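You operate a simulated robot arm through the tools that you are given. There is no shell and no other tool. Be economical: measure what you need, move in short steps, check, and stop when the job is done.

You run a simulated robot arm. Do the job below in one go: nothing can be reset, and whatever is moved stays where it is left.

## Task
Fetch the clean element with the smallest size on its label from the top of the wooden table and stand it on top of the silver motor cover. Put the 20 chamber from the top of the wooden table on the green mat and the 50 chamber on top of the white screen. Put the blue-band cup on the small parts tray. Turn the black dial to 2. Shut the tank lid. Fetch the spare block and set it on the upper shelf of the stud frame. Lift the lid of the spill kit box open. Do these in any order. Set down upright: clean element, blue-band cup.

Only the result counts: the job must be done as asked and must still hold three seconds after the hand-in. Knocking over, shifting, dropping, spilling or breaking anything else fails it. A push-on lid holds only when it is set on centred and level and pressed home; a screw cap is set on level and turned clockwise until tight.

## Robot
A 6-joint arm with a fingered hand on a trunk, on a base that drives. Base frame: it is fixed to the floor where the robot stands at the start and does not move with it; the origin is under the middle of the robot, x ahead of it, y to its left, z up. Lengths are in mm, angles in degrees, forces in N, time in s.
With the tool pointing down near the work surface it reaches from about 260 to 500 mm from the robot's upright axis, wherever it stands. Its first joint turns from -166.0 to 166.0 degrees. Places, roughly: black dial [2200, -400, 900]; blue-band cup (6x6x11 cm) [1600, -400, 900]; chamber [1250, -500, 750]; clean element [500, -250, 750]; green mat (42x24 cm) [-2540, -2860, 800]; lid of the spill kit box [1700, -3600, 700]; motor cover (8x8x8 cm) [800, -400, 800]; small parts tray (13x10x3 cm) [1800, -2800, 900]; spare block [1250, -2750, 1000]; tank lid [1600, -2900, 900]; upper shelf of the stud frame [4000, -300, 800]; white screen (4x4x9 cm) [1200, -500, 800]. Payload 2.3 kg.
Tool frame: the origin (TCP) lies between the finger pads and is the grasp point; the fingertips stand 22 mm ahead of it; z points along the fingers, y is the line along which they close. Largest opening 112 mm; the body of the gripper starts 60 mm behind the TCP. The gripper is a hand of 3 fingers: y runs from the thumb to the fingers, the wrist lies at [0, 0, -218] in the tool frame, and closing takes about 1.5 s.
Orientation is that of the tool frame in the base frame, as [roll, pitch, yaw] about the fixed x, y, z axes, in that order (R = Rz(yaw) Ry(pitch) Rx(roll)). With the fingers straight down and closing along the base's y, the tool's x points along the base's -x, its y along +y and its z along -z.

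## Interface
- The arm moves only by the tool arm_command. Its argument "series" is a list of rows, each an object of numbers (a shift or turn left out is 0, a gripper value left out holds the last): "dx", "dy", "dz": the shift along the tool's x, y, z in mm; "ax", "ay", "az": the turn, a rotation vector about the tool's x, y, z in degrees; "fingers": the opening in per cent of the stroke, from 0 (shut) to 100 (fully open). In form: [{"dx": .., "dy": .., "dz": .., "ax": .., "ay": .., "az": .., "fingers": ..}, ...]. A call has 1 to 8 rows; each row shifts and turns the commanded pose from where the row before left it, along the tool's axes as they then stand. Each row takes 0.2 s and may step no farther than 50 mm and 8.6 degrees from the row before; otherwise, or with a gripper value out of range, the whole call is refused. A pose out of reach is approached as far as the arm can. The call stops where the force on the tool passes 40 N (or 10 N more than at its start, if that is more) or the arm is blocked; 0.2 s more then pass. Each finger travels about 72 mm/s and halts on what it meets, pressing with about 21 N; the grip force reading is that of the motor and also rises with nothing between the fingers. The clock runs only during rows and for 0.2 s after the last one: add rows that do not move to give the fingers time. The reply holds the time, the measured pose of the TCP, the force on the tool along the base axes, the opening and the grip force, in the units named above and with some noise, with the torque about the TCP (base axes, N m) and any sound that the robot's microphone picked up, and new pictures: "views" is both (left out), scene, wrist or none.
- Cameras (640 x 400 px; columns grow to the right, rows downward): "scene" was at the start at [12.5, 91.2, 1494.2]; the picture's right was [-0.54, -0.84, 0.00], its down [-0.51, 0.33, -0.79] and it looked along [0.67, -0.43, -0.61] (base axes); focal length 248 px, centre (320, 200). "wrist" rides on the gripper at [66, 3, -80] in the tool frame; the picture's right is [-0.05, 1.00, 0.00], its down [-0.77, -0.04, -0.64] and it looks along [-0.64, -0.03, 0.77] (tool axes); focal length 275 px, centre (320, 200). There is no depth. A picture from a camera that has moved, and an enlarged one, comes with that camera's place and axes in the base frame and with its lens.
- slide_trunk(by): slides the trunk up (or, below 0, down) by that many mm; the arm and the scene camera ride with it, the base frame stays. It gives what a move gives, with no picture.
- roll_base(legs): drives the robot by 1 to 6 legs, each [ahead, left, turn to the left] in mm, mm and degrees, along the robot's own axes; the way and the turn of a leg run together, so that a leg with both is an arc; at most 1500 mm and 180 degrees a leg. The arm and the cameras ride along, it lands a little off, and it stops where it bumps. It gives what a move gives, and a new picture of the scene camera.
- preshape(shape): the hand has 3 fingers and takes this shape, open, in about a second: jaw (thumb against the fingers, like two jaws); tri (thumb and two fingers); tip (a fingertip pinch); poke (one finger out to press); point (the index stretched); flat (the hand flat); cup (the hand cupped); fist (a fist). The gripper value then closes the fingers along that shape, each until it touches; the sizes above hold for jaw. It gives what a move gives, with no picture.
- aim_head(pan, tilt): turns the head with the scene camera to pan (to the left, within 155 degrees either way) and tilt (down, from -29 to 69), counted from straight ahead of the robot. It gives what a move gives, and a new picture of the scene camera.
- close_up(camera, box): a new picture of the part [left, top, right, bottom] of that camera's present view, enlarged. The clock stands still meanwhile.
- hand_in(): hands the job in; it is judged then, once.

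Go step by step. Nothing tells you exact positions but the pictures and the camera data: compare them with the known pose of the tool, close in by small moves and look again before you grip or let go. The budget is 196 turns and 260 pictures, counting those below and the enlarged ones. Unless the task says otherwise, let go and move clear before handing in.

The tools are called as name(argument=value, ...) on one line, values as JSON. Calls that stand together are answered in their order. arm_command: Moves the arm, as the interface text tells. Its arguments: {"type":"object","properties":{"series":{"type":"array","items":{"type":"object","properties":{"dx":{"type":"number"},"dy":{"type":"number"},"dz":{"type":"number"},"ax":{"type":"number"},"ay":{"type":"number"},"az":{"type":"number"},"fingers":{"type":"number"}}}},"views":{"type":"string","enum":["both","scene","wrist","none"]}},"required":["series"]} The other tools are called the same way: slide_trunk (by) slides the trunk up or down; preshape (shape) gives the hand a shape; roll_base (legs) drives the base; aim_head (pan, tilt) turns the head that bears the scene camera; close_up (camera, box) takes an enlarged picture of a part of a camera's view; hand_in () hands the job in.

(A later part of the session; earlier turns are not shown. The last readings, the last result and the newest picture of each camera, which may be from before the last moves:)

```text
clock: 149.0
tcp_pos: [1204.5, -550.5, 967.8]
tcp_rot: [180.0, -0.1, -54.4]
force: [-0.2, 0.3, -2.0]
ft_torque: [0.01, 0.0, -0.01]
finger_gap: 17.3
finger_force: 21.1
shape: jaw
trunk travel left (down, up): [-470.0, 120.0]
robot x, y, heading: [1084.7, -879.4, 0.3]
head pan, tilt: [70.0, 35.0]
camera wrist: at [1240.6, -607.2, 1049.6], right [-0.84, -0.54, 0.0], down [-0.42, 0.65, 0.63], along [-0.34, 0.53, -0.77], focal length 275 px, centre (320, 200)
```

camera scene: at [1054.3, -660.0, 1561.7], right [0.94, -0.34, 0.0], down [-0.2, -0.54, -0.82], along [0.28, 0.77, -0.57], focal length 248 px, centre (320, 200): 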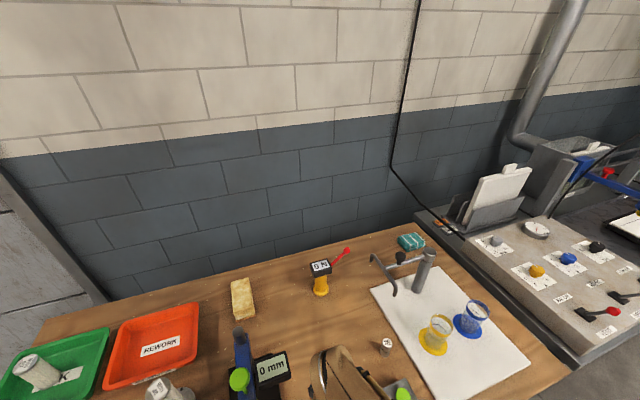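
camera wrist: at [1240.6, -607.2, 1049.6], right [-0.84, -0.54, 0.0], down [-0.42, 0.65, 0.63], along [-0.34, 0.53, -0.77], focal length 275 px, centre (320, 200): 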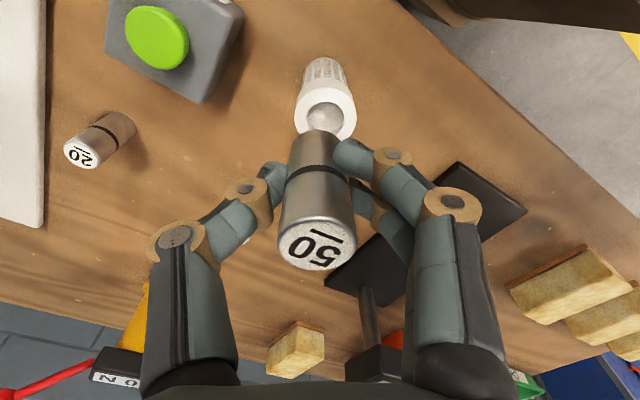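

arm_command(series=[{"dx": 2.1, "dy": 5.6}, {"dz": 25}, {"dx": 0}], views="wrist")

close_up(camera="wrist", box=[240, 50, 400, 200])

```text
clock: 149.8
tcp_pos: [1200.7, -556.2, 944.2]
tcp_rot: [-180.0, -0.1, -54.4]
force: [-0.3, 0.8, -1.0]
ft_torque: [-0.01, -0.01, 0.02]
finger_gap: 17.5
finger_force: 21.1
shape: jaw
trunk travel left (down, up): [-470.0, 120.0]
robot x, y, heading: [1084.4, -880.3, 0.1]
head pan, tilt: [70.0, 35.0]
camera wrist: at [1236.9, -612.2, 1024.3], right [-0.84, -0.54, 0.0], down [-0.42, 0.65, 0.64], along [-0.35, 0.53, -0.77], focal length 275 px, centre (320, 200)
```

wrist: 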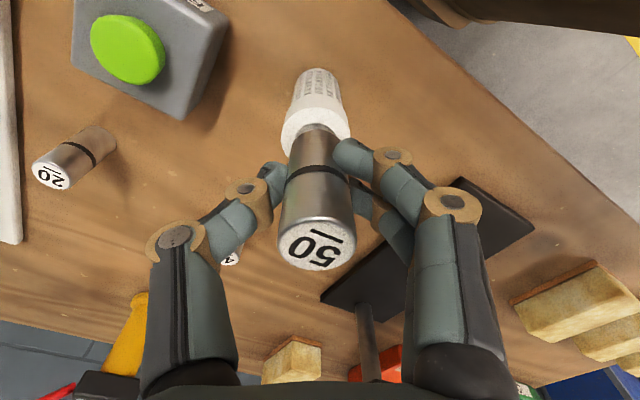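

```text
2.67 times, centred on (320, 125) of wrist
camera zoom: at [1236.9, -612.2, 1024.3], right [-0.84, -0.54, 0.0], down [-0.42, 0.65, 0.64], along [-0.35, 0.53, -0.77], focal length 734 px, centre (320, 400)
```

zoom: 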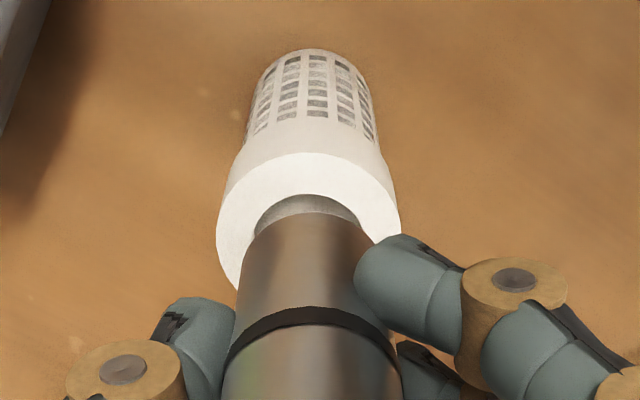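

arm_command(series=[{"dx": -3}, {"dz": 12}, {"dz": 6}, {"dx": 0}], views="none")

close_up(camera="wrist", box=[240, 50, 400, 200])

```text
clock: 150.8
tcp_pos: [1200.1, -553.5, 925.7]
tcp_rot: [180.0, -0.1, -54.4]
force: [0.5, 0.0, -1.6]
ft_torque: [0.0, -0.01, -0.01]
finger_gap: 17.4
finger_force: 21.3
shape: jaw
trunk travel left (down, up): [-470.0, 120.0]
robot x, y, heading: [1082.7, -878.8, 0.0]
head pan, tilt: [70.0, 35.0]
```

```text
2.67 times, centred on (320, 125) of wrist
camera zoom: at [1235.8, -610.4, 1006.2], right [-0.84, -0.54, 0.0], down [-0.42, 0.65, 0.63], along [-0.35, 0.53, -0.77], focal length 734 px, centre (320, 400)
```

zoom: 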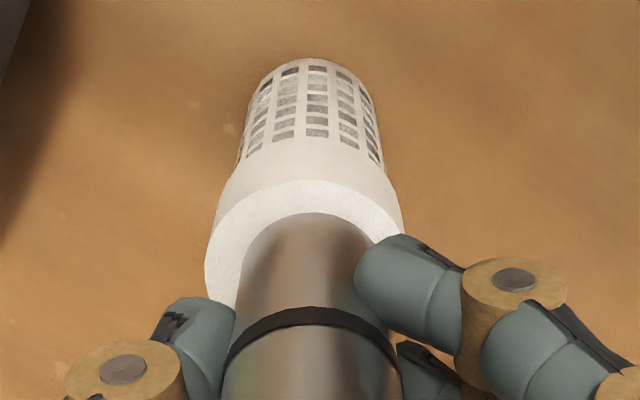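

arm_command(series=[{"dz": 4}, {"dx": 0}], views="none")

close_up(camera="wrist", box=[240, 50, 400, 200])

```text
clock: 151.4
tcp_pos: [1200.8, -555.1, 921.9]
tcp_rot: [180.0, -0.1, -54.4]
force: [0.1, 0.7, -2.1]
ft_torque: [0.0, -0.02, 0.01]
finger_gap: 17.2
finger_force: 21.5
shape: jaw
trunk travel left (down, up): [-470.0, 120.0]
robot x, y, heading: [1082.2, -879.8, -0.1]
head pan, tilt: [70.0, 35.0]
```

```text
2.67 times, centred on (320, 125) of wrist
camera zoom: at [1235.7, -610.4, 1002.7], right [-0.84, -0.54, 0.0], down [-0.42, 0.65, 0.63], along [-0.35, 0.53, -0.77], focal length 734 px, centre (320, 400)
```

zoom: 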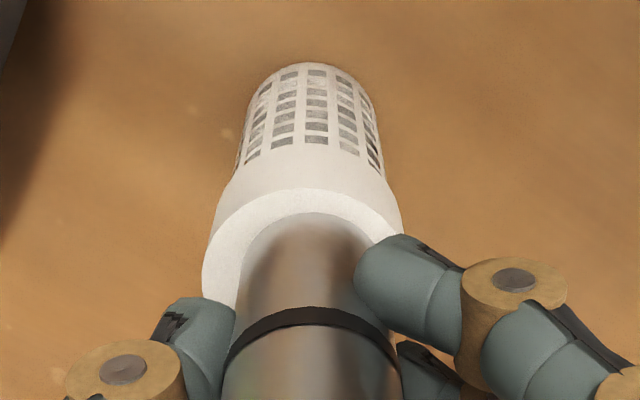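

arm_command(series=[{"dx": -2, "dz": 2}, {"dz": 2}, {"dx": 0}], views="none")

arm_command(series=[{"dz": 2}, {"dx": 0}], views="none")

close_up(camera="wrist", box=[240, 50, 400, 200])

```text
clock: 152.2
tcp_pos: [1199.1, -554.3, 919.7]
tcp_rot: [-180.0, 0.1, -54.4]
force: [2.6, 0.8, 19.2]
ft_torque: [0.04, -0.06, 0.01]
finger_gap: 18.5
finger_force: 20.5
shape: jaw
trunk travel left (down, up): [-470.0, 120.0]
robot x, y, heading: [1083.6, -886.3, 0.1]
head pan, tilt: [70.0, 35.0]
```

```text
clock: 152.8
tcp_pos: [1197.9, -555.5, 917.1]
tcp_rot: [-179.8, 0.1, -54.4]
force: [1.8, 2.4, 30.7]
ft_torque: [0.12, -0.09, -0.01]
finger_gap: 20.7
finger_force: 21.4
shape: jaw
trunk travel left (down, up): [-470.0, 120.0]
robot x, y, heading: [1085.8, -880.9, -0.0]
head pan, tilt: [70.0, 35.0]
```

```text
2.67 times, centred on (320, 125) of wrist
camera zoom: at [1234.2, -611.2, 997.9], right [-0.84, -0.54, 0.0], down [-0.42, 0.65, 0.64], along [-0.34, 0.54, -0.77], focal length 734 px, centre (320, 400)
```

zoom: 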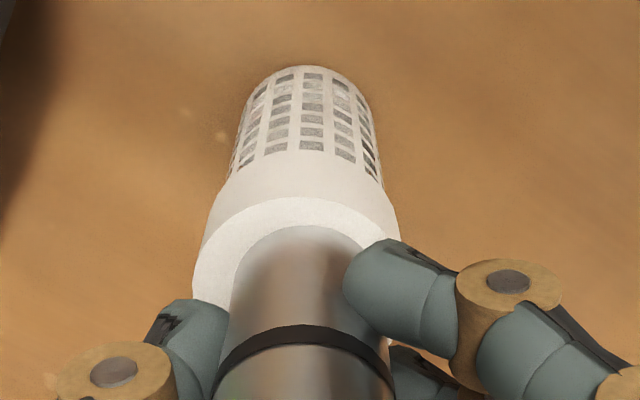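

Seated with contact. I ease off and release.

arm_command(series=[{"dz": -3}, {"fingers": 30}, {"fingers": 50}, {"fingers": 70}, {"dx": 0}, {"dx": 0}], views="wrist")

```text
clock: 154.2
tcp_pos: [1198.4, -553.8, 919.5]
tcp_rot: [-180.0, -0.1, -54.4]
force: [1.1, -0.1, 0.2]
ft_torque: [0.01, -0.03, 0.0]
finger_gap: 78.1
finger_force: 0.1
shape: jaw
trunk travel left (down, up): [-470.0, 120.0]
robot x, y, heading: [1083.0, -881.0, 0.1]
head pan, tilt: [70.0, 35.0]
camera wrist: at [1234.4, -609.4, 1000.1], right [-0.84, -0.54, 0.0], down [-0.42, 0.65, 0.63], along [-0.35, 0.53, -0.77], focal length 275 px, centre (320, 200)
```

wrist: 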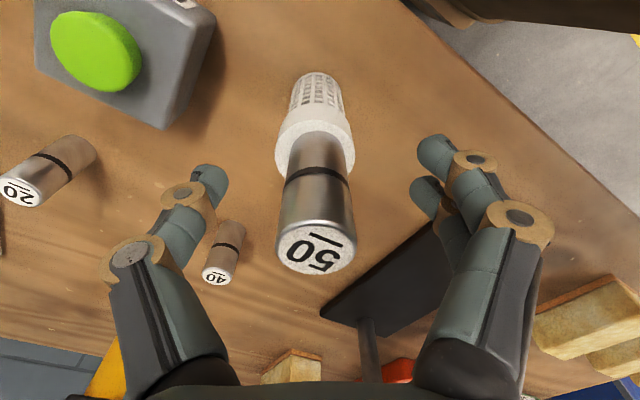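

Chamber 50 stands on the screen. I rise straight up and shift the base toward chamber 20.

arm_command(series=[{"dz": -30}, {"dz": -40}, {"dz": -35}, {"dx": 0}], views="wrist")

roll_base(legs=[[167, 60, 0]])

arm_command(series=[{"dx": 0}], views="wrist")

```text
clock: 155.2
tcp_pos: [1199.5, -552.6, 1025.8]
tcp_rot: [-180.0, 0.0, -54.4]
force: [-0.1, 0.2, -0.4]
ft_torque: [-0.01, 0.0, -0.04]
finger_gap: 78.1
finger_force: 0.0
shape: jaw
trunk travel left (down, up): [-470.0, 120.0]
robot x, y, heading: [1084.6, -878.4, 0.1]
head pan, tilt: [70.0, 35.0]
camera wrist: at [1234.3, -608.8, 1105.1], right [-0.84, -0.54, 0.0], down [-0.42, 0.65, 0.63], along [-0.34, 0.53, -0.77], focal length 275 px, centre (320, 200)
```

wrist: 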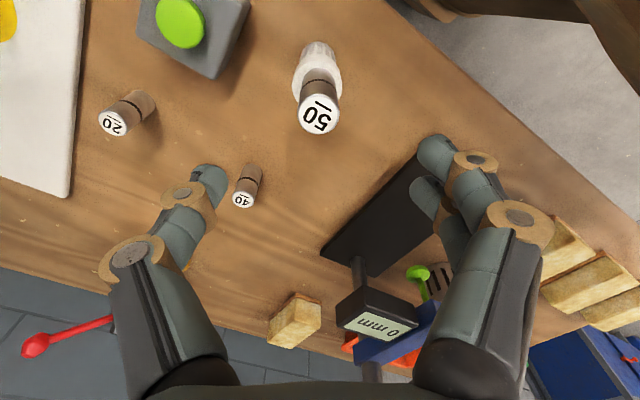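

```text
clock: 156.7
tcp_pos: [1367.5, -492.2, 1023.8]
tcp_rot: [179.9, -0.2, -54.3]
force: [0.0, 0.3, 0.1]
ft_torque: [0.0, 0.02, 0.02]
finger_gap: 78.1
finger_force: 0.0
shape: jaw
trunk travel left (down, up): [-470.0, 120.0]
robot x, y, heading: [1255.1, -820.3, 0.4]
head pan, tilt: [70.0, 35.0]
camera scene: at [1223.6, -598.2, 1561.4], right [0.94, -0.34, 0.0], down [-0.19, -0.54, -0.82], along [0.28, 0.77, -0.57], focal length 248 px, centre (320, 200)
```

scene: 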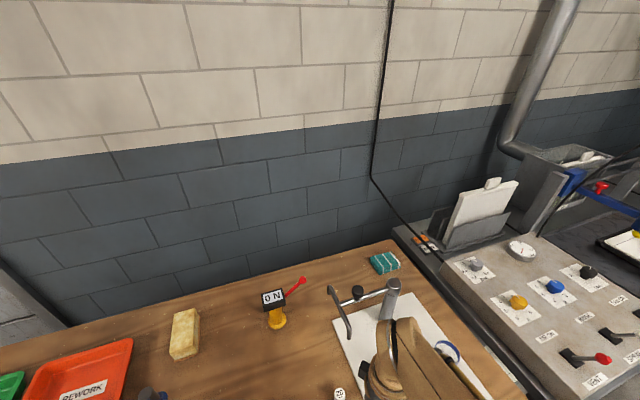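

```text
clock: 157.1
tcp_pos: [1366.5, -492.4, 1023.9]
tcp_rot: [-179.9, -0.1, -54.2]
force: [0.0, -0.4, -0.1]
ft_torque: [0.01, 0.0, 0.01]
finger_gap: 78.1
finger_force: 0.0
shape: jaw
trunk travel left (down, up): [-470.0, 120.0]
robot x, y, heading: [1252.9, -817.6, 0.3]
head pan, tilt: [70.0, 35.0]
camera wrist: at [1402.6, -548.5, 1104.7], right [-0.84, -0.55, 0.0], down [-0.42, 0.65, 0.63], along [-0.35, 0.53, -0.77], focal length 275 px, centre (320, 200)
```

wrist: 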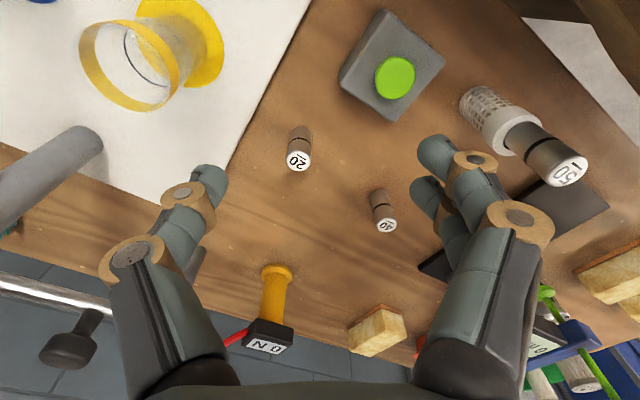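

arm_command(series=[{"dz": 45}, {"dz": 25}, {"dx": -42, "dy": -13}, {"dx": -42, "dy": -13}, {"dx": 0}], views="wrist")

```text
clock: 158.3
tcp_pos: [1338.1, -408.9, 952.7]
tcp_rot: [-179.9, -0.1, -54.3]
force: [0.2, -0.4, 0.1]
ft_torque: [-0.02, 0.01, -0.04]
finger_gap: 77.9
finger_force: 0.1
shape: jaw
trunk travel left (down, up): [-470.0, 120.0]
robot x, y, heading: [1252.1, -819.1, 0.3]
head pan, tilt: [70.0, 35.0]
camera wrist: at [1373.0, -464.2, 1033.4], right [-0.84, -0.55, 0.0], down [-0.42, 0.65, 0.63], along [-0.35, 0.53, -0.77], focal length 275 px, centre (320, 200)
```

wrist: 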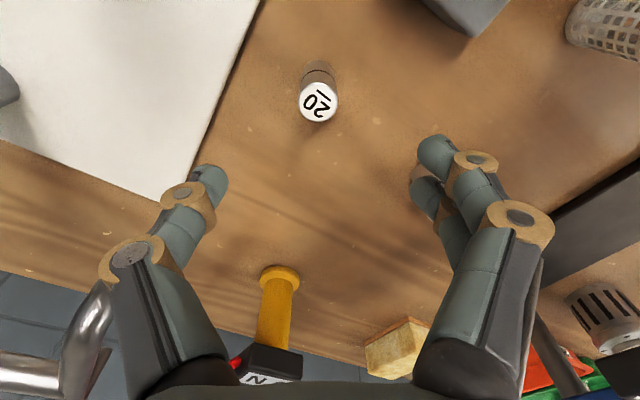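

arm_command(series=[{"dz": 40}, {"dz": 40}, {"dz": 30}, {"dx": 0}], views="wrist")

```text
clock: 159.3
tcp_pos: [1338.8, -409.9, 844.2]
tcp_rot: [180.0, 0.0, -54.3]
force: [-0.1, 0.4, -0.8]
ft_torque: [0.01, -0.01, 0.0]
finger_gap: 78.3
finger_force: 0.0
shape: jaw
trunk travel left (down, up): [-470.0, 120.0]
robot x, y, heading: [1258.0, -818.0, 0.2]
head pan, tilt: [70.0, 35.0]
camera wrist: at [1375.3, -465.2, 924.8], right [-0.84, -0.55, 0.0], down [-0.42, 0.65, 0.64], along [-0.35, 0.53, -0.77], focal length 275 px, centre (320, 200)
```

wrist: 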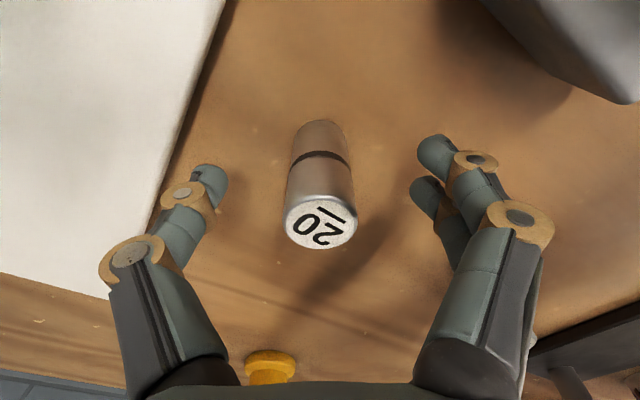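

arm_command(series=[{"dz": 8}, {"fingers": 0}, {"fingers": 0}, {"fingers": 0}, {"fingers": 0}, {"fingers": 0}, {"dz": -20}, {"dz": -40}], views="none")

arm_command(series=[{"dz": -40}, {"dz": -45}, {"dx": 30, "dz": -20}, {"dx": 40}, {"dx": 0}], views="wrist")

```text
clock: 161.1
tcp_pos: [1339.1, -409.4, 896.8]
tcp_rot: [-180.0, -0.1, -54.2]
force: [0.2, 0.4, -1.5]
ft_torque: [-0.03, 0.01, 0.03]
finger_gap: 17.5
finger_force: 20.2
shape: jaw
trunk travel left (down, up): [-470.0, 120.0]
robot x, y, heading: [1254.3, -821.4, 0.2]
head pan, tilt: [70.0, 35.0]
```

```text
clock: 162.3
tcp_pos: [1378.5, -466.7, 1000.1]
tcp_rot: [180.0, -0.1, -54.4]
force: [0.3, 0.2, -0.8]
ft_torque: [0.0, -0.01, 0.01]
finger_gap: 18.0
finger_force: 20.6
shape: jaw
trunk travel left (down, up): [-470.0, 120.0]
robot x, y, heading: [1256.5, -819.2, -0.0]
head pan, tilt: [70.0, 35.0]
camera wrist: at [1415.4, -522.2, 1080.3], right [-0.84, -0.55, 0.0], down [-0.42, 0.65, 0.63], along [-0.35, 0.53, -0.77], focal length 275 px, centre (320, 200)
```

wrist: 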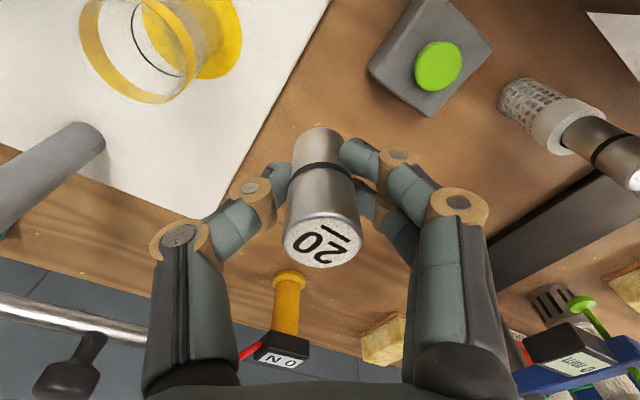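

Chamber 20 is held. Now I carry it to the green mat: back off, turn around and drive down the aisle.

roll_base(legs=[[0, -450, 0], [0, 0, 180], [1500, 0, 0], [1500, 0, 0], [600, 0, 0]])

aim_head(pan=70, tilt=30)

```text
clock: 189.4
tcp_pos: [-2436.9, -1757.0, 998.7]
tcp_rot: [180.0, -0.1, 128.3]
force: [-0.4, 0.2, -2.0]
ft_torque: [-0.01, 0.0, -0.01]
finger_gap: 17.1
finger_force: 20.9
shape: jaw
trunk travel left (down, up): [-470.0, 120.0]
robot x, y, heading: [-2326.2, -1398.6, -177.3]
head pan, tilt: [70.0, 35.0]
camera scene: at [-2286.6, -1624.4, 1561.4], right [-0.95, 0.3, 0.0], down [0.17, 0.55, -0.82], along [-0.24, -0.78, -0.57], focal length 248 px, centre (320, 200)
```

scene: 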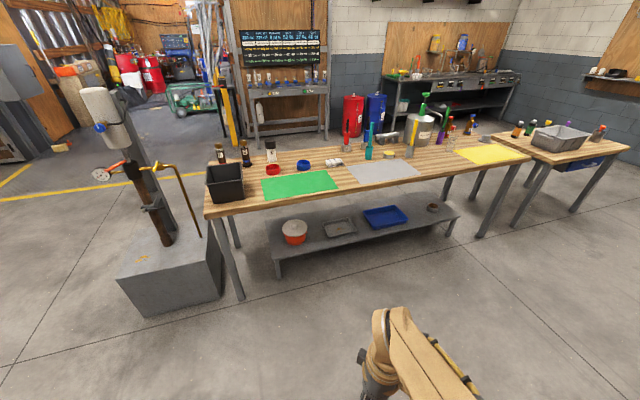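

```text
clock: 190.0
tcp_pos: [-2436.8, -1757.1, 999.7]
tcp_rot: [180.0, 0.0, 128.2]
force: [0.2, 0.1, -1.2]
ft_torque: [-0.01, 0.01, 0.0]
finger_gap: 17.2
finger_force: 21.0
shape: jaw
trunk travel left (down, up): [-470.0, 120.0]
robot x, y, heading: [-2323.3, -1399.7, -177.5]
head pan, tilt: [70.0, 30.0]
camera scene: at [-2286.7, -1626.7, 1569.2], right [-0.95, 0.3, 0.0], down [0.15, 0.48, -0.87], along [-0.26, -0.83, -0.5], focal length 248 px, centre (320, 200)
```

scene: 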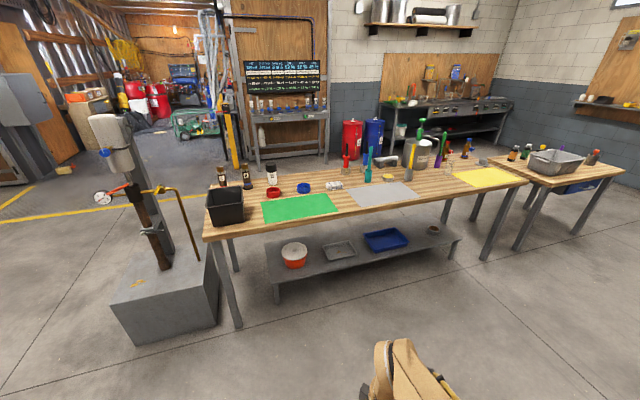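

The green mat is centred at about (−2540, −2866). I drive sideways toward that table.

roll_base(legs=[[178, 940, 0], [0, 0, -2.6]])

aim_head(pan=70, tilt=60)

```text
clock: 195.4
tcp_pos: [-2584.3, -2686.8, 999.4]
tcp_rot: [-180.0, -0.1, 125.7]
force: [-0.2, -0.7, -1.9]
ft_torque: [0.01, -0.01, -0.02]
finger_gap: 17.3
finger_force: 21.3
shape: jaw
trunk travel left (down, up): [-470.0, 120.0]
robot x, y, heading: [-2463.4, -2330.7, -179.8]
head pan, tilt: [70.0, 30.0]
camera scene: at [-2429.3, -2562.8, 1569.2], right [-0.94, 0.34, 0.0], down [0.17, 0.47, -0.87], along [-0.29, -0.82, -0.5], focal length 248 px, centre (320, 200)
```

scene: 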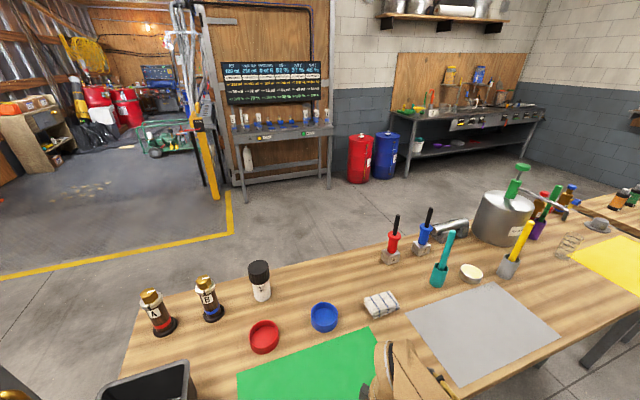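

```text
clock: 196.3
tcp_pos: [-2585.4, -2688.6, 998.9]
tcp_rot: [-180.0, -0.1, 125.8]
force: [0.1, -1.0, -1.4]
ft_torque: [0.0, -0.01, 0.01]
finger_gap: 17.1
finger_force: 21.2
shape: jaw
trunk travel left (down, up): [-470.0, 120.0]
robot x, y, heading: [-2461.9, -2337.5, -179.6]
head pan, tilt: [70.0, 60.0]
camera scene: at [-2421.1, -2540.4, 1527.2], right [-0.94, 0.34, 0.0], down [0.29, 0.82, -0.5], along [-0.17, -0.47, -0.87], focal length 248 px, centre (320, 200)
```

scene: 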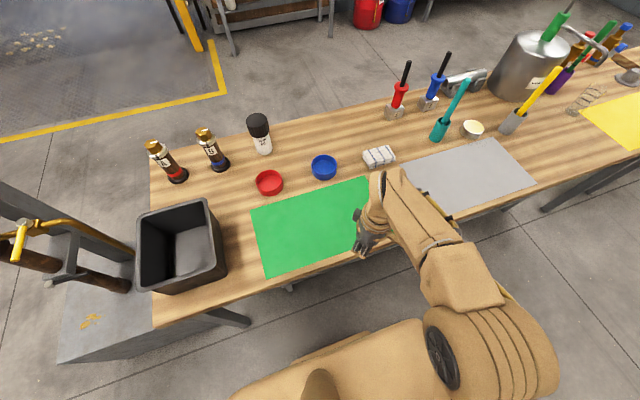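

roll_base(legs=[[0, 115, -0.2]])

arm_command(series=[{"dz": 45}, {"dz": 45}, {"dx": 0}], views="wrist")

```text
clock: 197.6
tcp_pos: [-2584.4, -2803.4, 999.7]
tcp_rot: [179.9, -0.1, 125.7]
force: [-0.4, -0.4, -1.8]
ft_torque: [0.02, -0.02, -0.02]
finger_gap: 17.4
finger_force: 20.7
shape: jaw
trunk travel left (down, up): [-470.0, 120.0]
robot x, y, heading: [-2461.2, -2450.4, -179.9]
head pan, tilt: [70.0, 60.0]
camera scene: at [-2420.9, -2657.6, 1527.0], right [-0.94, 0.34, 0.0], down [0.29, 0.82, -0.5], along [-0.17, -0.47, -0.87], focal length 248 px, centre (320, 200)
```

scene: 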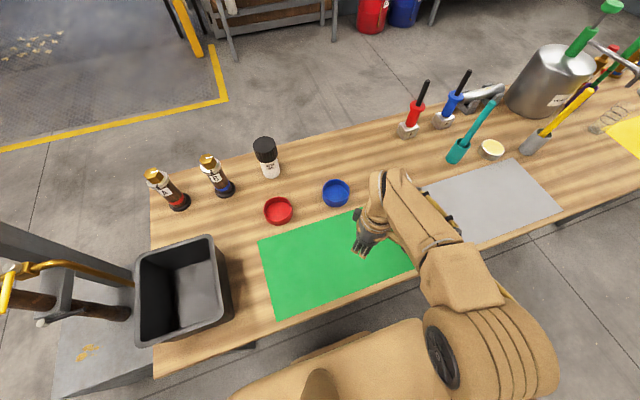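

```text
clock: 198.3
tcp_pos: [-2585.5, -2803.6, 911.9]
tcp_rot: [-180.0, -0.1, 125.6]
force: [-0.1, 0.8, -2.2]
ft_torque: [-0.02, 0.0, -0.01]
finger_gap: 16.9
finger_force: 21.0
shape: jaw
trunk travel left (down, up): [-470.0, 120.0]
robot x, y, heading: [-2459.0, -2444.4, -179.8]
head pan, tilt: [70.0, 60.0]
camera wrist: at [-2622.4, -2747.6, 992.8], right [0.84, 0.55, 0.0], down [0.42, -0.65, 0.63], along [0.35, -0.53, -0.77], focal length 275 px, centre (320, 200)
```

wrist: 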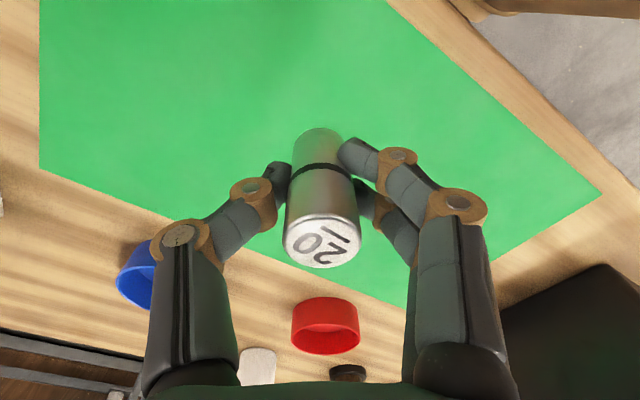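

arm_command(series=[{"dz": 40}, {"dz": 15}, {"dx": 0}], views="none")

arm_command(series=[{"dz": 5}, {"dz": 4}, {"dx": 0}], views="none")

arm_command(series=[{"dz": 3}, {"dx": 0}], views="wrist")

```text
clock: 199.2
tcp_pos: [-2584.0, -2804.1, 855.5]
tcp_rot: [-180.0, -0.1, 125.7]
force: [0.8, 0.6, -1.4]
ft_torque: [-0.03, -0.01, 0.06]
finger_gap: 17.1
finger_force: 21.2
shape: jaw
trunk travel left (down, up): [-470.0, 120.0]
robot x, y, heading: [-2456.1, -2449.1, -179.9]
head pan, tilt: [70.0, 60.0]
```

```text
clock: 199.9
tcp_pos: [-2585.1, -2803.7, 847.3]
tcp_rot: [179.9, 0.0, 125.7]
force: [0.2, -0.2, -1.6]
ft_torque: [0.0, 0.03, -0.03]
finger_gap: 17.3
finger_force: 20.9
shape: jaw
trunk travel left (down, up): [-470.0, 120.0]
robot x, y, heading: [-2459.0, -2449.1, -179.7]
head pan, tilt: [70.0, 60.0]
```

```text
clock: 200.6
tcp_pos: [-2585.7, -2803.3, 843.0]
tcp_rot: [-180.0, -0.2, 125.7]
force: [-0.2, 0.2, -1.7]
ft_torque: [-0.02, -0.03, -0.01]
finger_gap: 17.1
finger_force: 21.1
shape: jaw
trunk travel left (down, up): [-470.0, 120.0]
robot x, y, heading: [-2456.1, -2449.8, -179.9]
head pan, tilt: [70.0, 60.0]
camera wrist: at [-2621.1, -2748.1, 923.2], right [0.84, 0.55, 0.0], down [0.42, -0.65, 0.63], along [0.35, -0.53, -0.77], focal length 275 px, centre (320, 200)
```

wrist: 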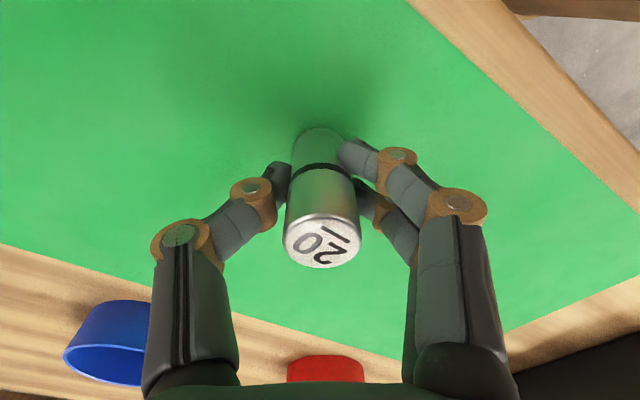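

arm_command(series=[{"dz": 3}, {"dz": 3}, {"dx": 0}], views="none")

arm_command(series=[{"dz": 3}, {"dz": 3}, {"dx": 0}], views="none")

arm_command(series=[{"dz": 3}, {"dz": 2}, {"dx": 0}], views="wrist")

```text
clock: 201.3
tcp_pos: [-2584.9, -2803.6, 836.6]
tcp_rot: [180.0, -0.2, 125.6]
force: [-0.6, -0.7, -2.1]
ft_torque: [0.0, -0.05, -0.03]
finger_gap: 17.2
finger_force: 20.3
shape: jaw
trunk travel left (down, up): [-470.0, 120.0]
robot x, y, heading: [-2463.4, -2449.6, -180.0]
head pan, tilt: [70.0, 60.0]
```

```text
clock: 202.2
tcp_pos: [-2583.4, -2802.8, 832.8]
tcp_rot: [-179.8, 0.2, 125.8]
force: [1.4, -3.6, 32.6]
ft_torque: [-0.15, 0.05, 0.04]
finger_gap: 20.5
finger_force: 20.6
shape: jaw
trunk travel left (down, up): [-470.0, 120.0]
robot x, y, heading: [-2460.8, -2450.5, -179.7]
head pan, tilt: [70.0, 60.0]
```

```text
clock: 202.9
tcp_pos: [-2583.0, -2802.3, 826.2]
tcp_rot: [-179.9, 0.0, 125.7]
force: [-1.2, -6.2, 32.7]
ft_torque: [-0.11, 0.03, 0.01]
finger_gap: 21.2
finger_force: 21.3
shape: jaw
trunk travel left (down, up): [-470.0, 120.0]
robot x, y, heading: [-2462.3, -2448.3, -180.0]
head pan, tilt: [70.0, 60.0]
camera wrist: at [-2620.5, -2746.8, 906.5], right [0.84, 0.55, 0.0], down [0.42, -0.65, 0.64], along [0.35, -0.53, -0.77], focal length 275 px, centre (320, 200)
```

wrist: 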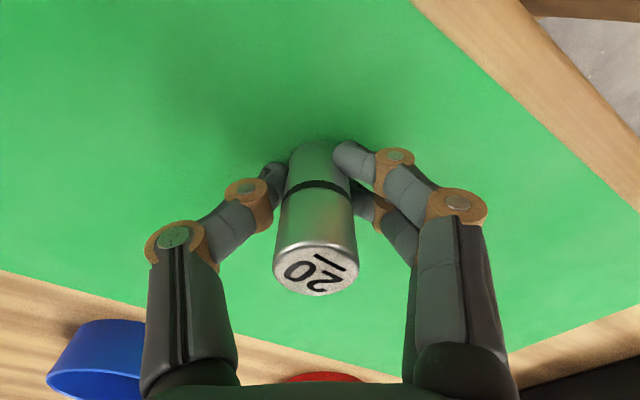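

arm_command(series=[{"dz": -5}, {"fingers": 30}, {"fingers": 50}, {"fingers": 70}, {"dx": 0}, {"dz": -40}, {"dz": -45}, {"dz": -45}], views="wrist")

```text
clock: 204.8
tcp_pos: [-2586.3, -2800.4, 963.2]
tcp_rot: [-180.0, -0.1, 125.7]
force: [0.6, 0.5, 0.0]
ft_torque: [0.01, 0.0, 0.02]
finger_gap: 77.9
finger_force: 0.1
shape: jaw
trunk travel left (down, up): [-470.0, 120.0]
robot x, y, heading: [-2461.1, -2450.5, -179.6]
head pan, tilt: [70.0, 60.0]
camera wrist: at [-2622.9, -2745.4, 1043.6], right [0.84, 0.55, 0.0], down [0.42, -0.65, 0.63], along [0.35, -0.53, -0.77], focal length 275 px, centre (320, 200)
```

wrist: 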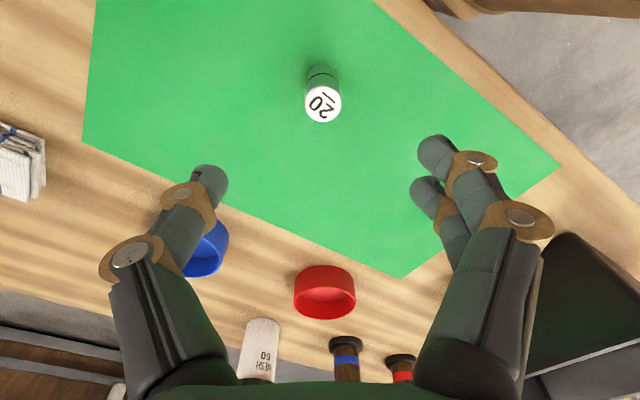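

Chamber 20 stands on the mat. Next I drive to the second table (tank lid, spare block, tray).

roll_base(legs=[[0, -800, 0], [-1500, 0, 0], [-1500, 0, 0], [-900, 0, 0]])

aim_head(pan=90, tilt=30)

close_up(camera="scene", box=[160, 130, 400, 280])

close_up(camera="scene", box=[360, 130, 600, 280])

```text
clock: 227.9
tcp_pos: [1398.6, -1950.7, 962.0]
tcp_rot: [179.9, 0.0, 126.3]
force: [0.2, -0.2, 0.4]
ft_torque: [-0.03, -0.02, -0.01]
finger_gap: 78.2
finger_force: 0.0
shape: jaw
trunk travel left (down, up): [-470.0, 120.0]
robot x, y, heading: [1522.3, -1596.7, -179.2]
head pan, tilt: [70.0, 60.0]
camera scene: at [1562.0, -1803.0, 1527.2], right [-0.94, 0.33, 0.0], down [0.28, 0.82, -0.5], along [-0.16, -0.47, -0.87], focal length 248 px, centre (320, 200)
```

scene: 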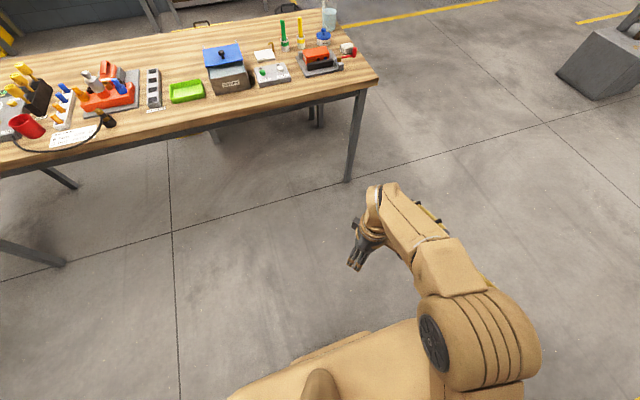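

```text
clock: 228.8
tcp_pos: [1396.9, -1950.0, 962.3]
tcp_rot: [180.0, 0.0, 126.4]
force: [-0.1, 0.0, -1.6]
ft_torque: [0.01, 0.04, -0.01]
finger_gap: 78.1
finger_force: 0.1
shape: jaw
trunk travel left (down, up): [-470.0, 120.0]
robot x, y, heading: [1519.4, -1598.2, -179.2]
head pan, tilt: [90.0, 30.0]
camera scene: at [1584.8, -1830.5, 1569.2], right [-1.0, -0.02, 0.0], down [-0.01, 0.5, -0.87], along [0.01, -0.87, -0.5], focal length 248 px, centre (320, 200)
```

scene: 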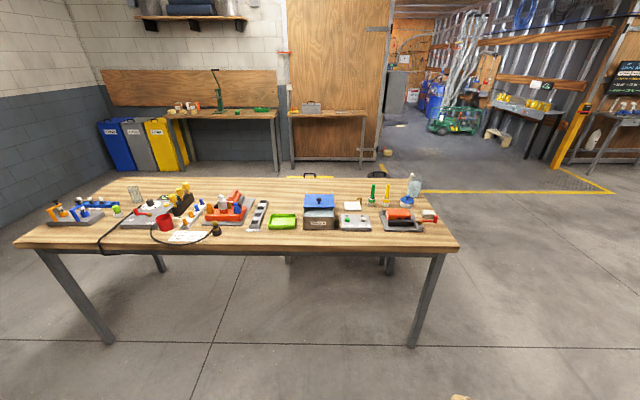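

```text
2.67 times, centred on (280, 205) of scene
camera zoom: at [1584.8, -1830.5, 1569.2], right [-1.0, -0.02, 0.0], down [-0.01, 0.5, -0.87], along [0.01, -0.87, -0.5], focal length 661 px, centre (427, 187)
```

zoom: 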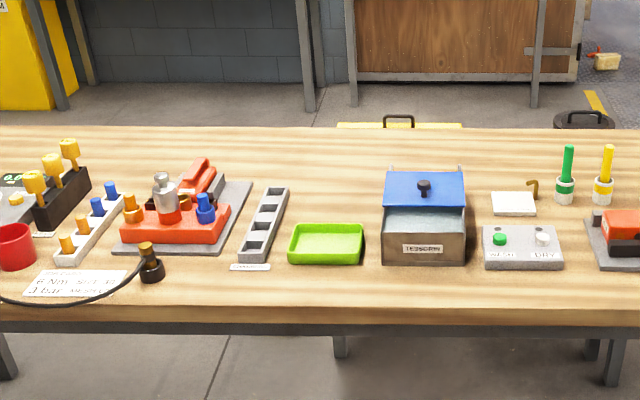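

```text
2.67 times, centred on (480, 205) of scene
camera zoom: at [1584.8, -1830.5, 1569.2], right [-1.0, -0.02, 0.0], down [-0.01, 0.5, -0.87], along [0.01, -0.87, -0.5], focal length 661 px, centre (-107, 187)
```

zoom: 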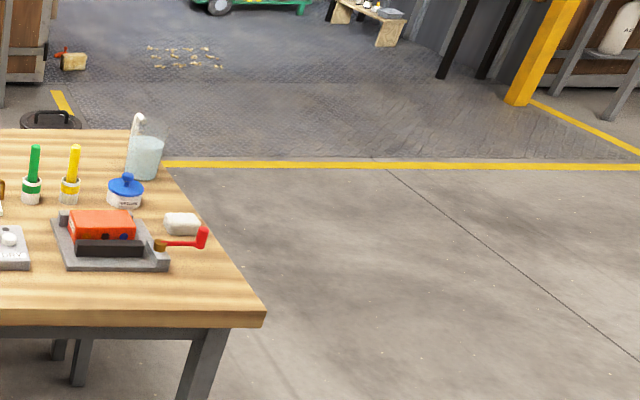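

close_up(camera="scene", box=[290, 180, 350, 240])

close_up(camera="scene", box=[330, 180, 445, 245])

close_up(camera="scene", box=[180, 180, 310, 250])

close_up(camera="scene", box=[40, 170, 220, 260])

```text
6.67 times, centred on (320, 210) of scene
camera zoom: at [1584.8, -1830.5, 1569.2], right [-1.0, -0.02, 0.0], down [-0.01, 0.5, -0.87], along [0.01, -0.87, -0.5], focal length 1652 px, centre (320, 133)
```

zoom: 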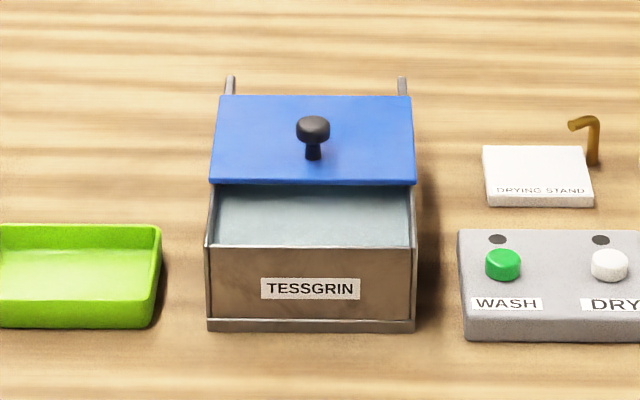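

```text
5.57 times, centred on (388, 212) of scene
camera zoom: at [1584.8, -1830.5, 1569.2], right [-1.0, -0.02, 0.0], down [-0.01, 0.5, -0.87], along [0.01, -0.87, -0.5], focal length 1379 px, centre (-56, 130)
```

zoom: 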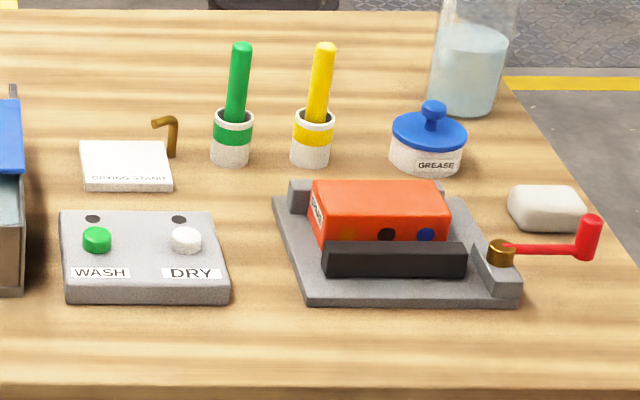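

```text
4.92 times, centred on (245, 215) of scene
camera zoom: at [1584.8, -1830.5, 1569.2], right [-1.0, -0.02, 0.0], down [-0.01, 0.5, -0.87], along [0.01, -0.87, -0.5], focal length 1220 px, centre (689, 126)
```

zoom: 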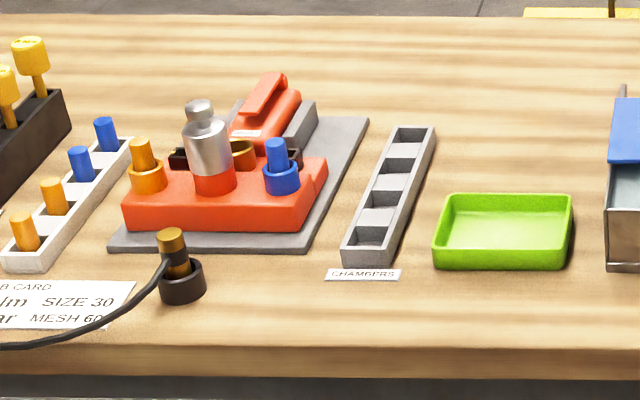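

```text
3.56 times, centred on (130, 215) of scene
camera zoom: at [1584.8, -1830.5, 1569.2], right [-1.0, -0.02, 0.0], down [-0.01, 0.5, -0.87], along [0.01, -0.87, -0.5], focal length 881 px, centre (996, 147)
```

zoom: 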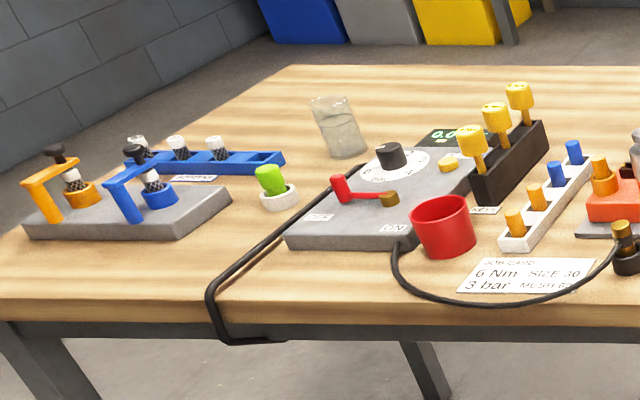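

The tank has a blue lid open at the back and the orange "SPARE" block sits in a vise-like fixture with a red crank. I drive closer to that end for a better look.

arm_command(series=[{"dz": -40}, {"dz": -40}], views="none")

roll_base(legs=[[210, 700, -0.8]])

aim_head(pan=95, tilt=60)

arm_command(series=[{"dx": 0}], views="wrist")

```text
clock: 229.4
tcp_pos: [1397.5, -1951.9, 1045.1]
tcp_rot: [180.0, -0.1, 126.5]
force: [0.3, -0.7, 0.0]
ft_torque: [0.03, -0.05, 0.0]
finger_gap: 78.1
finger_force: 0.1
shape: jaw
trunk travel left (down, up): [-470.0, 120.0]
robot x, y, heading: [1523.1, -1594.5, -179.0]
head pan, tilt: [90.0, 30.0]
```

```text
clock: 233.4
tcp_pos: [1188.3, -2644.9, 1044.3]
tcp_rot: [180.0, -0.1, 125.7]
force: [-0.1, 0.9, -0.2]
ft_torque: [-0.02, 0.01, 0.0]
finger_gap: 78.3
finger_force: 0.1
shape: jaw
trunk travel left (down, up): [-470.0, 120.0]
robot x, y, heading: [1314.9, -2292.2, -179.9]
head pan, tilt: [90.0, 30.0]
camera scene: at [1376.8, -2525.9, 1569.2], right [-1.0, -0.01, 0.0], down [0.0, 0.5, -0.87], along [0.0, -0.87, -0.5], focal length 248 px, centre (320, 200)
```

scene: 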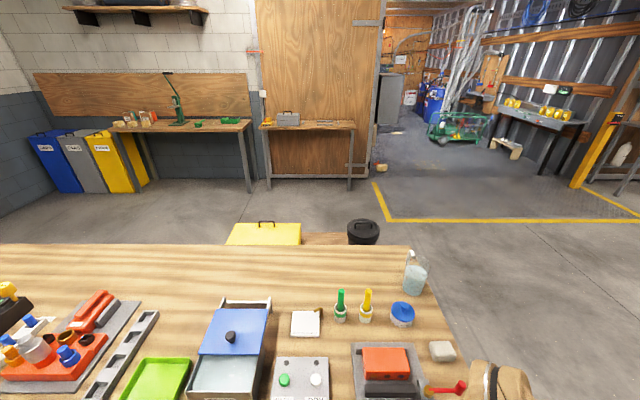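

```text
clock: 234.3
tcp_pos: [1188.8, -2645.0, 1044.2]
tcp_rot: [-180.0, -0.2, 125.9]
force: [-0.7, 0.2, -0.6]
ft_torque: [-0.04, -0.01, 0.0]
finger_gap: 78.2
finger_force: 0.1
shape: jaw
trunk travel left (down, up): [-470.0, 120.0]
robot x, y, heading: [1315.3, -2292.6, -179.7]
head pan, tilt: [95.0, 60.0]
camera scene: at [1382.6, -2501.5, 1527.2], right [-1.0, -0.09, 0.0], down [-0.08, 0.86, -0.5], along [0.05, -0.5, -0.87], focal length 248 px, centre (320, 200)
```

scene: 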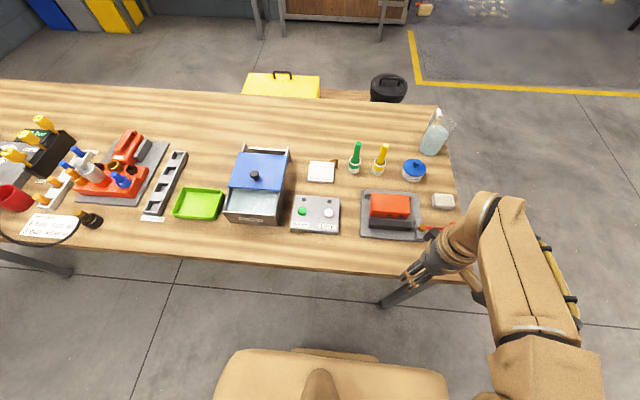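

```text
clock: 234.7
tcp_pos: [1189.1, -2644.8, 1042.7]
tcp_rot: [-180.0, -0.1, 125.7]
force: [0.1, -0.5, -0.2]
ft_torque: [0.0, 0.01, -0.03]
finger_gap: 78.1
finger_force: 0.0
shape: jaw
trunk travel left (down, up): [-470.0, 120.0]
robot x, y, heading: [1315.1, -2293.3, -179.7]
head pan, tilt: [95.0, 60.0]
camera wrist: at [1151.4, -2589.2, 1124.4], right [0.84, 0.55, 0.0], down [0.42, -0.65, 0.63], along [0.35, -0.53, -0.77], focal length 275 px, centre (320, 200)
```

wrist: 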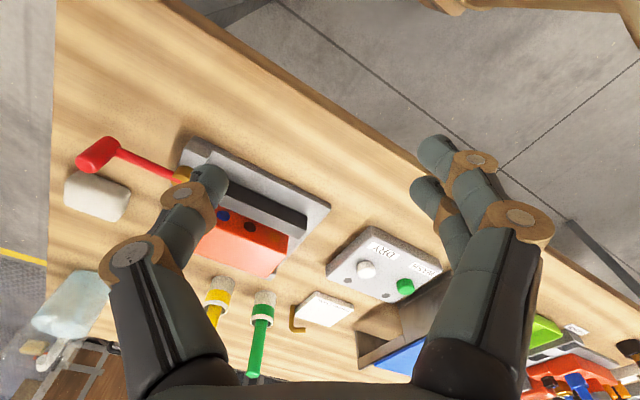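

close_up(camera="scene", box=[345, 180, 465, 255])

close_up(camera="scene", box=[215, 135, 345, 240])

```text
5.33 times, centred on (405, 218) of scene
camera zoom: at [1382.6, -2501.4, 1527.2], right [-1.0, -0.09, 0.0], down [-0.08, 0.86, -0.5], along [0.05, -0.5, -0.87], focal length 1322 px, centre (-133, 107)
```

zoom: 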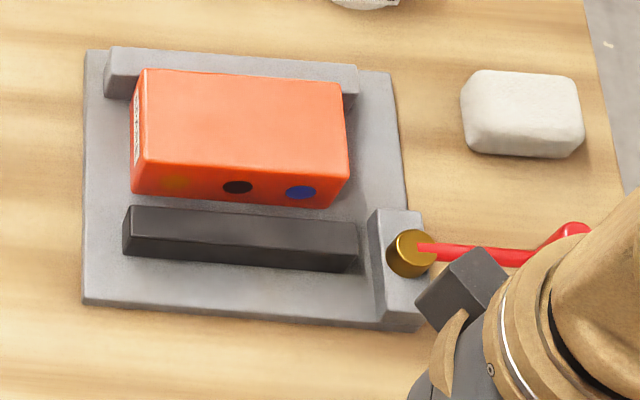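

```text
3.81 times, centred on (280, 188) of scene
camera zoom: at [1382.6, -2501.4, 1527.2], right [-1.0, -0.09, 0.0], down [-0.08, 0.86, -0.5], along [0.05, -0.5, -0.87], focal length 944 px, centre (472, 248)
```

zoom: 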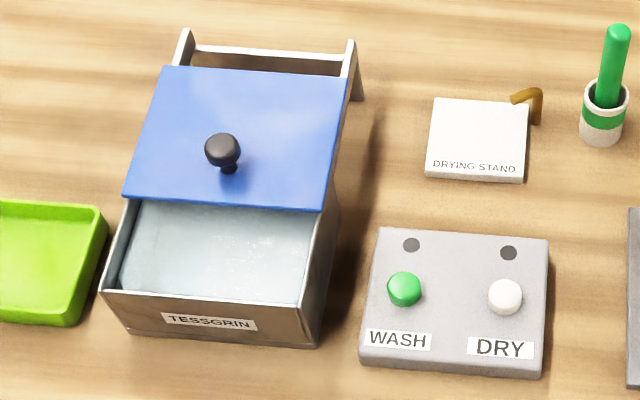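

The lid slides on rails, and the block sits in the open fixture (gap to the black jaw). I position the base so the hand can close across the block (along y).

roll_base(legs=[[-139, 174, -0.2]])

arm_command(series=[{"dx": 0}], views="wrist")

```text
clock: 236.4
tcp_pos: [1331.7, -2812.7, 1044.2]
tcp_rot: [-180.0, -0.1, 125.9]
force: [-0.5, -0.4, 0.7]
ft_torque: [0.0, 0.01, 0.0]
finger_gap: 78.3
finger_force: 0.0
shape: jaw
trunk travel left (down, up): [-470.0, 120.0]
robot x, y, heading: [1461.6, -2457.0, -179.8]
head pan, tilt: [95.0, 60.0]
camera scene: at [1525.2, -2669.2, 1527.0], right [-1.0, -0.09, 0.0], down [-0.08, 0.86, -0.5], along [0.05, -0.5, -0.87], focal length 248 px, centre (320, 200)
```

scene: 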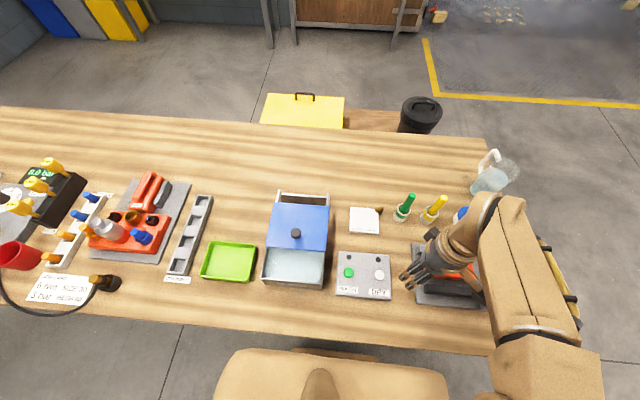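

```text
clock: 236.8
tcp_pos: [1330.8, -2811.8, 1043.2]
tcp_rot: [-180.0, 0.0, 125.9]
force: [-0.6, 0.5, 0.4]
ft_torque: [0.0, 0.0, 0.0]
finger_gap: 78.1
finger_force: 0.0
shape: jaw
trunk travel left (down, up): [-470.0, 120.0]
robot x, y, heading: [1456.9, -2461.4, -179.4]
head pan, tilt: [95.0, 60.0]
camera wrist: at [1293.5, -2756.7, 1124.3], right [0.84, 0.55, 0.0], down [0.42, -0.65, 0.63], along [0.35, -0.53, -0.77], focal length 275 px, centre (320, 200)
```

wrist: 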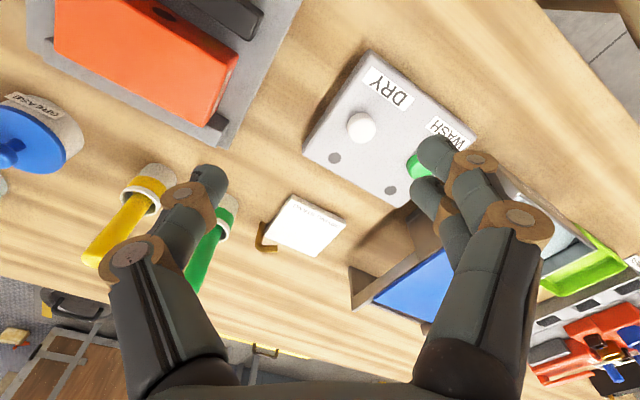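

arm_command(series=[{"az": 8.2}, {"az": 8.2}, {"az": 8.2}, {"az": 8.2}, {"az": 8.2}, {"az": 8.2}, {"az": 8.2}, {"az": 8.2}], views="none")

arm_command(series=[{"az": 8}, {"az": 8}, {"az": 8}, {"az": 8}, {"az": 8}, {"dx": -35}, {"dx": -35}, {"dx": -30}], views="wrist")

```text
clock: 238.6
tcp_pos: [1329.7, -2811.7, 1043.5]
tcp_rot: [-180.0, 0.0, 60.2]
force: [-0.4, -0.3, -0.1]
ft_torque: [-0.03, 0.01, 0.0]
finger_gap: 78.1
finger_force: 0.1
shape: jaw
trunk travel left (down, up): [-470.0, 120.0]
robot x, y, heading: [1457.2, -2457.7, -179.7]
head pan, tilt: [95.0, 60.0]
```

```text
clock: 240.4
tcp_pos: [1234.9, -2844.7, 1042.5]
tcp_rot: [-179.7, -0.1, 20.3]
force: [-0.2, -0.1, 0.0]
ft_torque: [-0.01, -0.02, 0.01]
finger_gap: 78.2
finger_force: 0.1
shape: jaw
trunk travel left (down, up): [-470.0, 120.0]
robot x, y, heading: [1455.4, -2458.6, -179.5]
head pan, tilt: [95.0, 60.0]
camera wrist: at [1298.2, -2826.0, 1123.8], right [0.3, -0.95, 0.0], down [-0.74, -0.24, 0.63], along [-0.61, -0.19, -0.77], focal length 275 px, centre (320, 200)
```

wrist: 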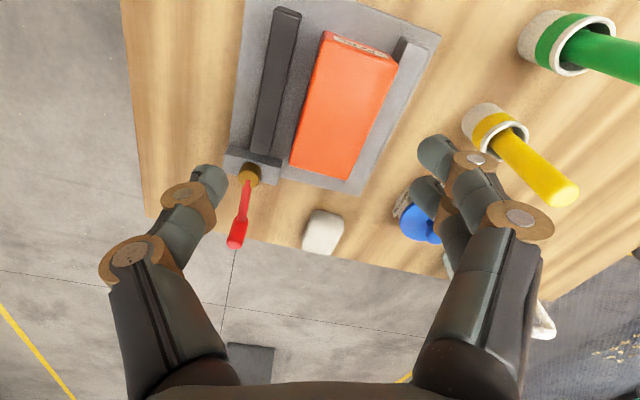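

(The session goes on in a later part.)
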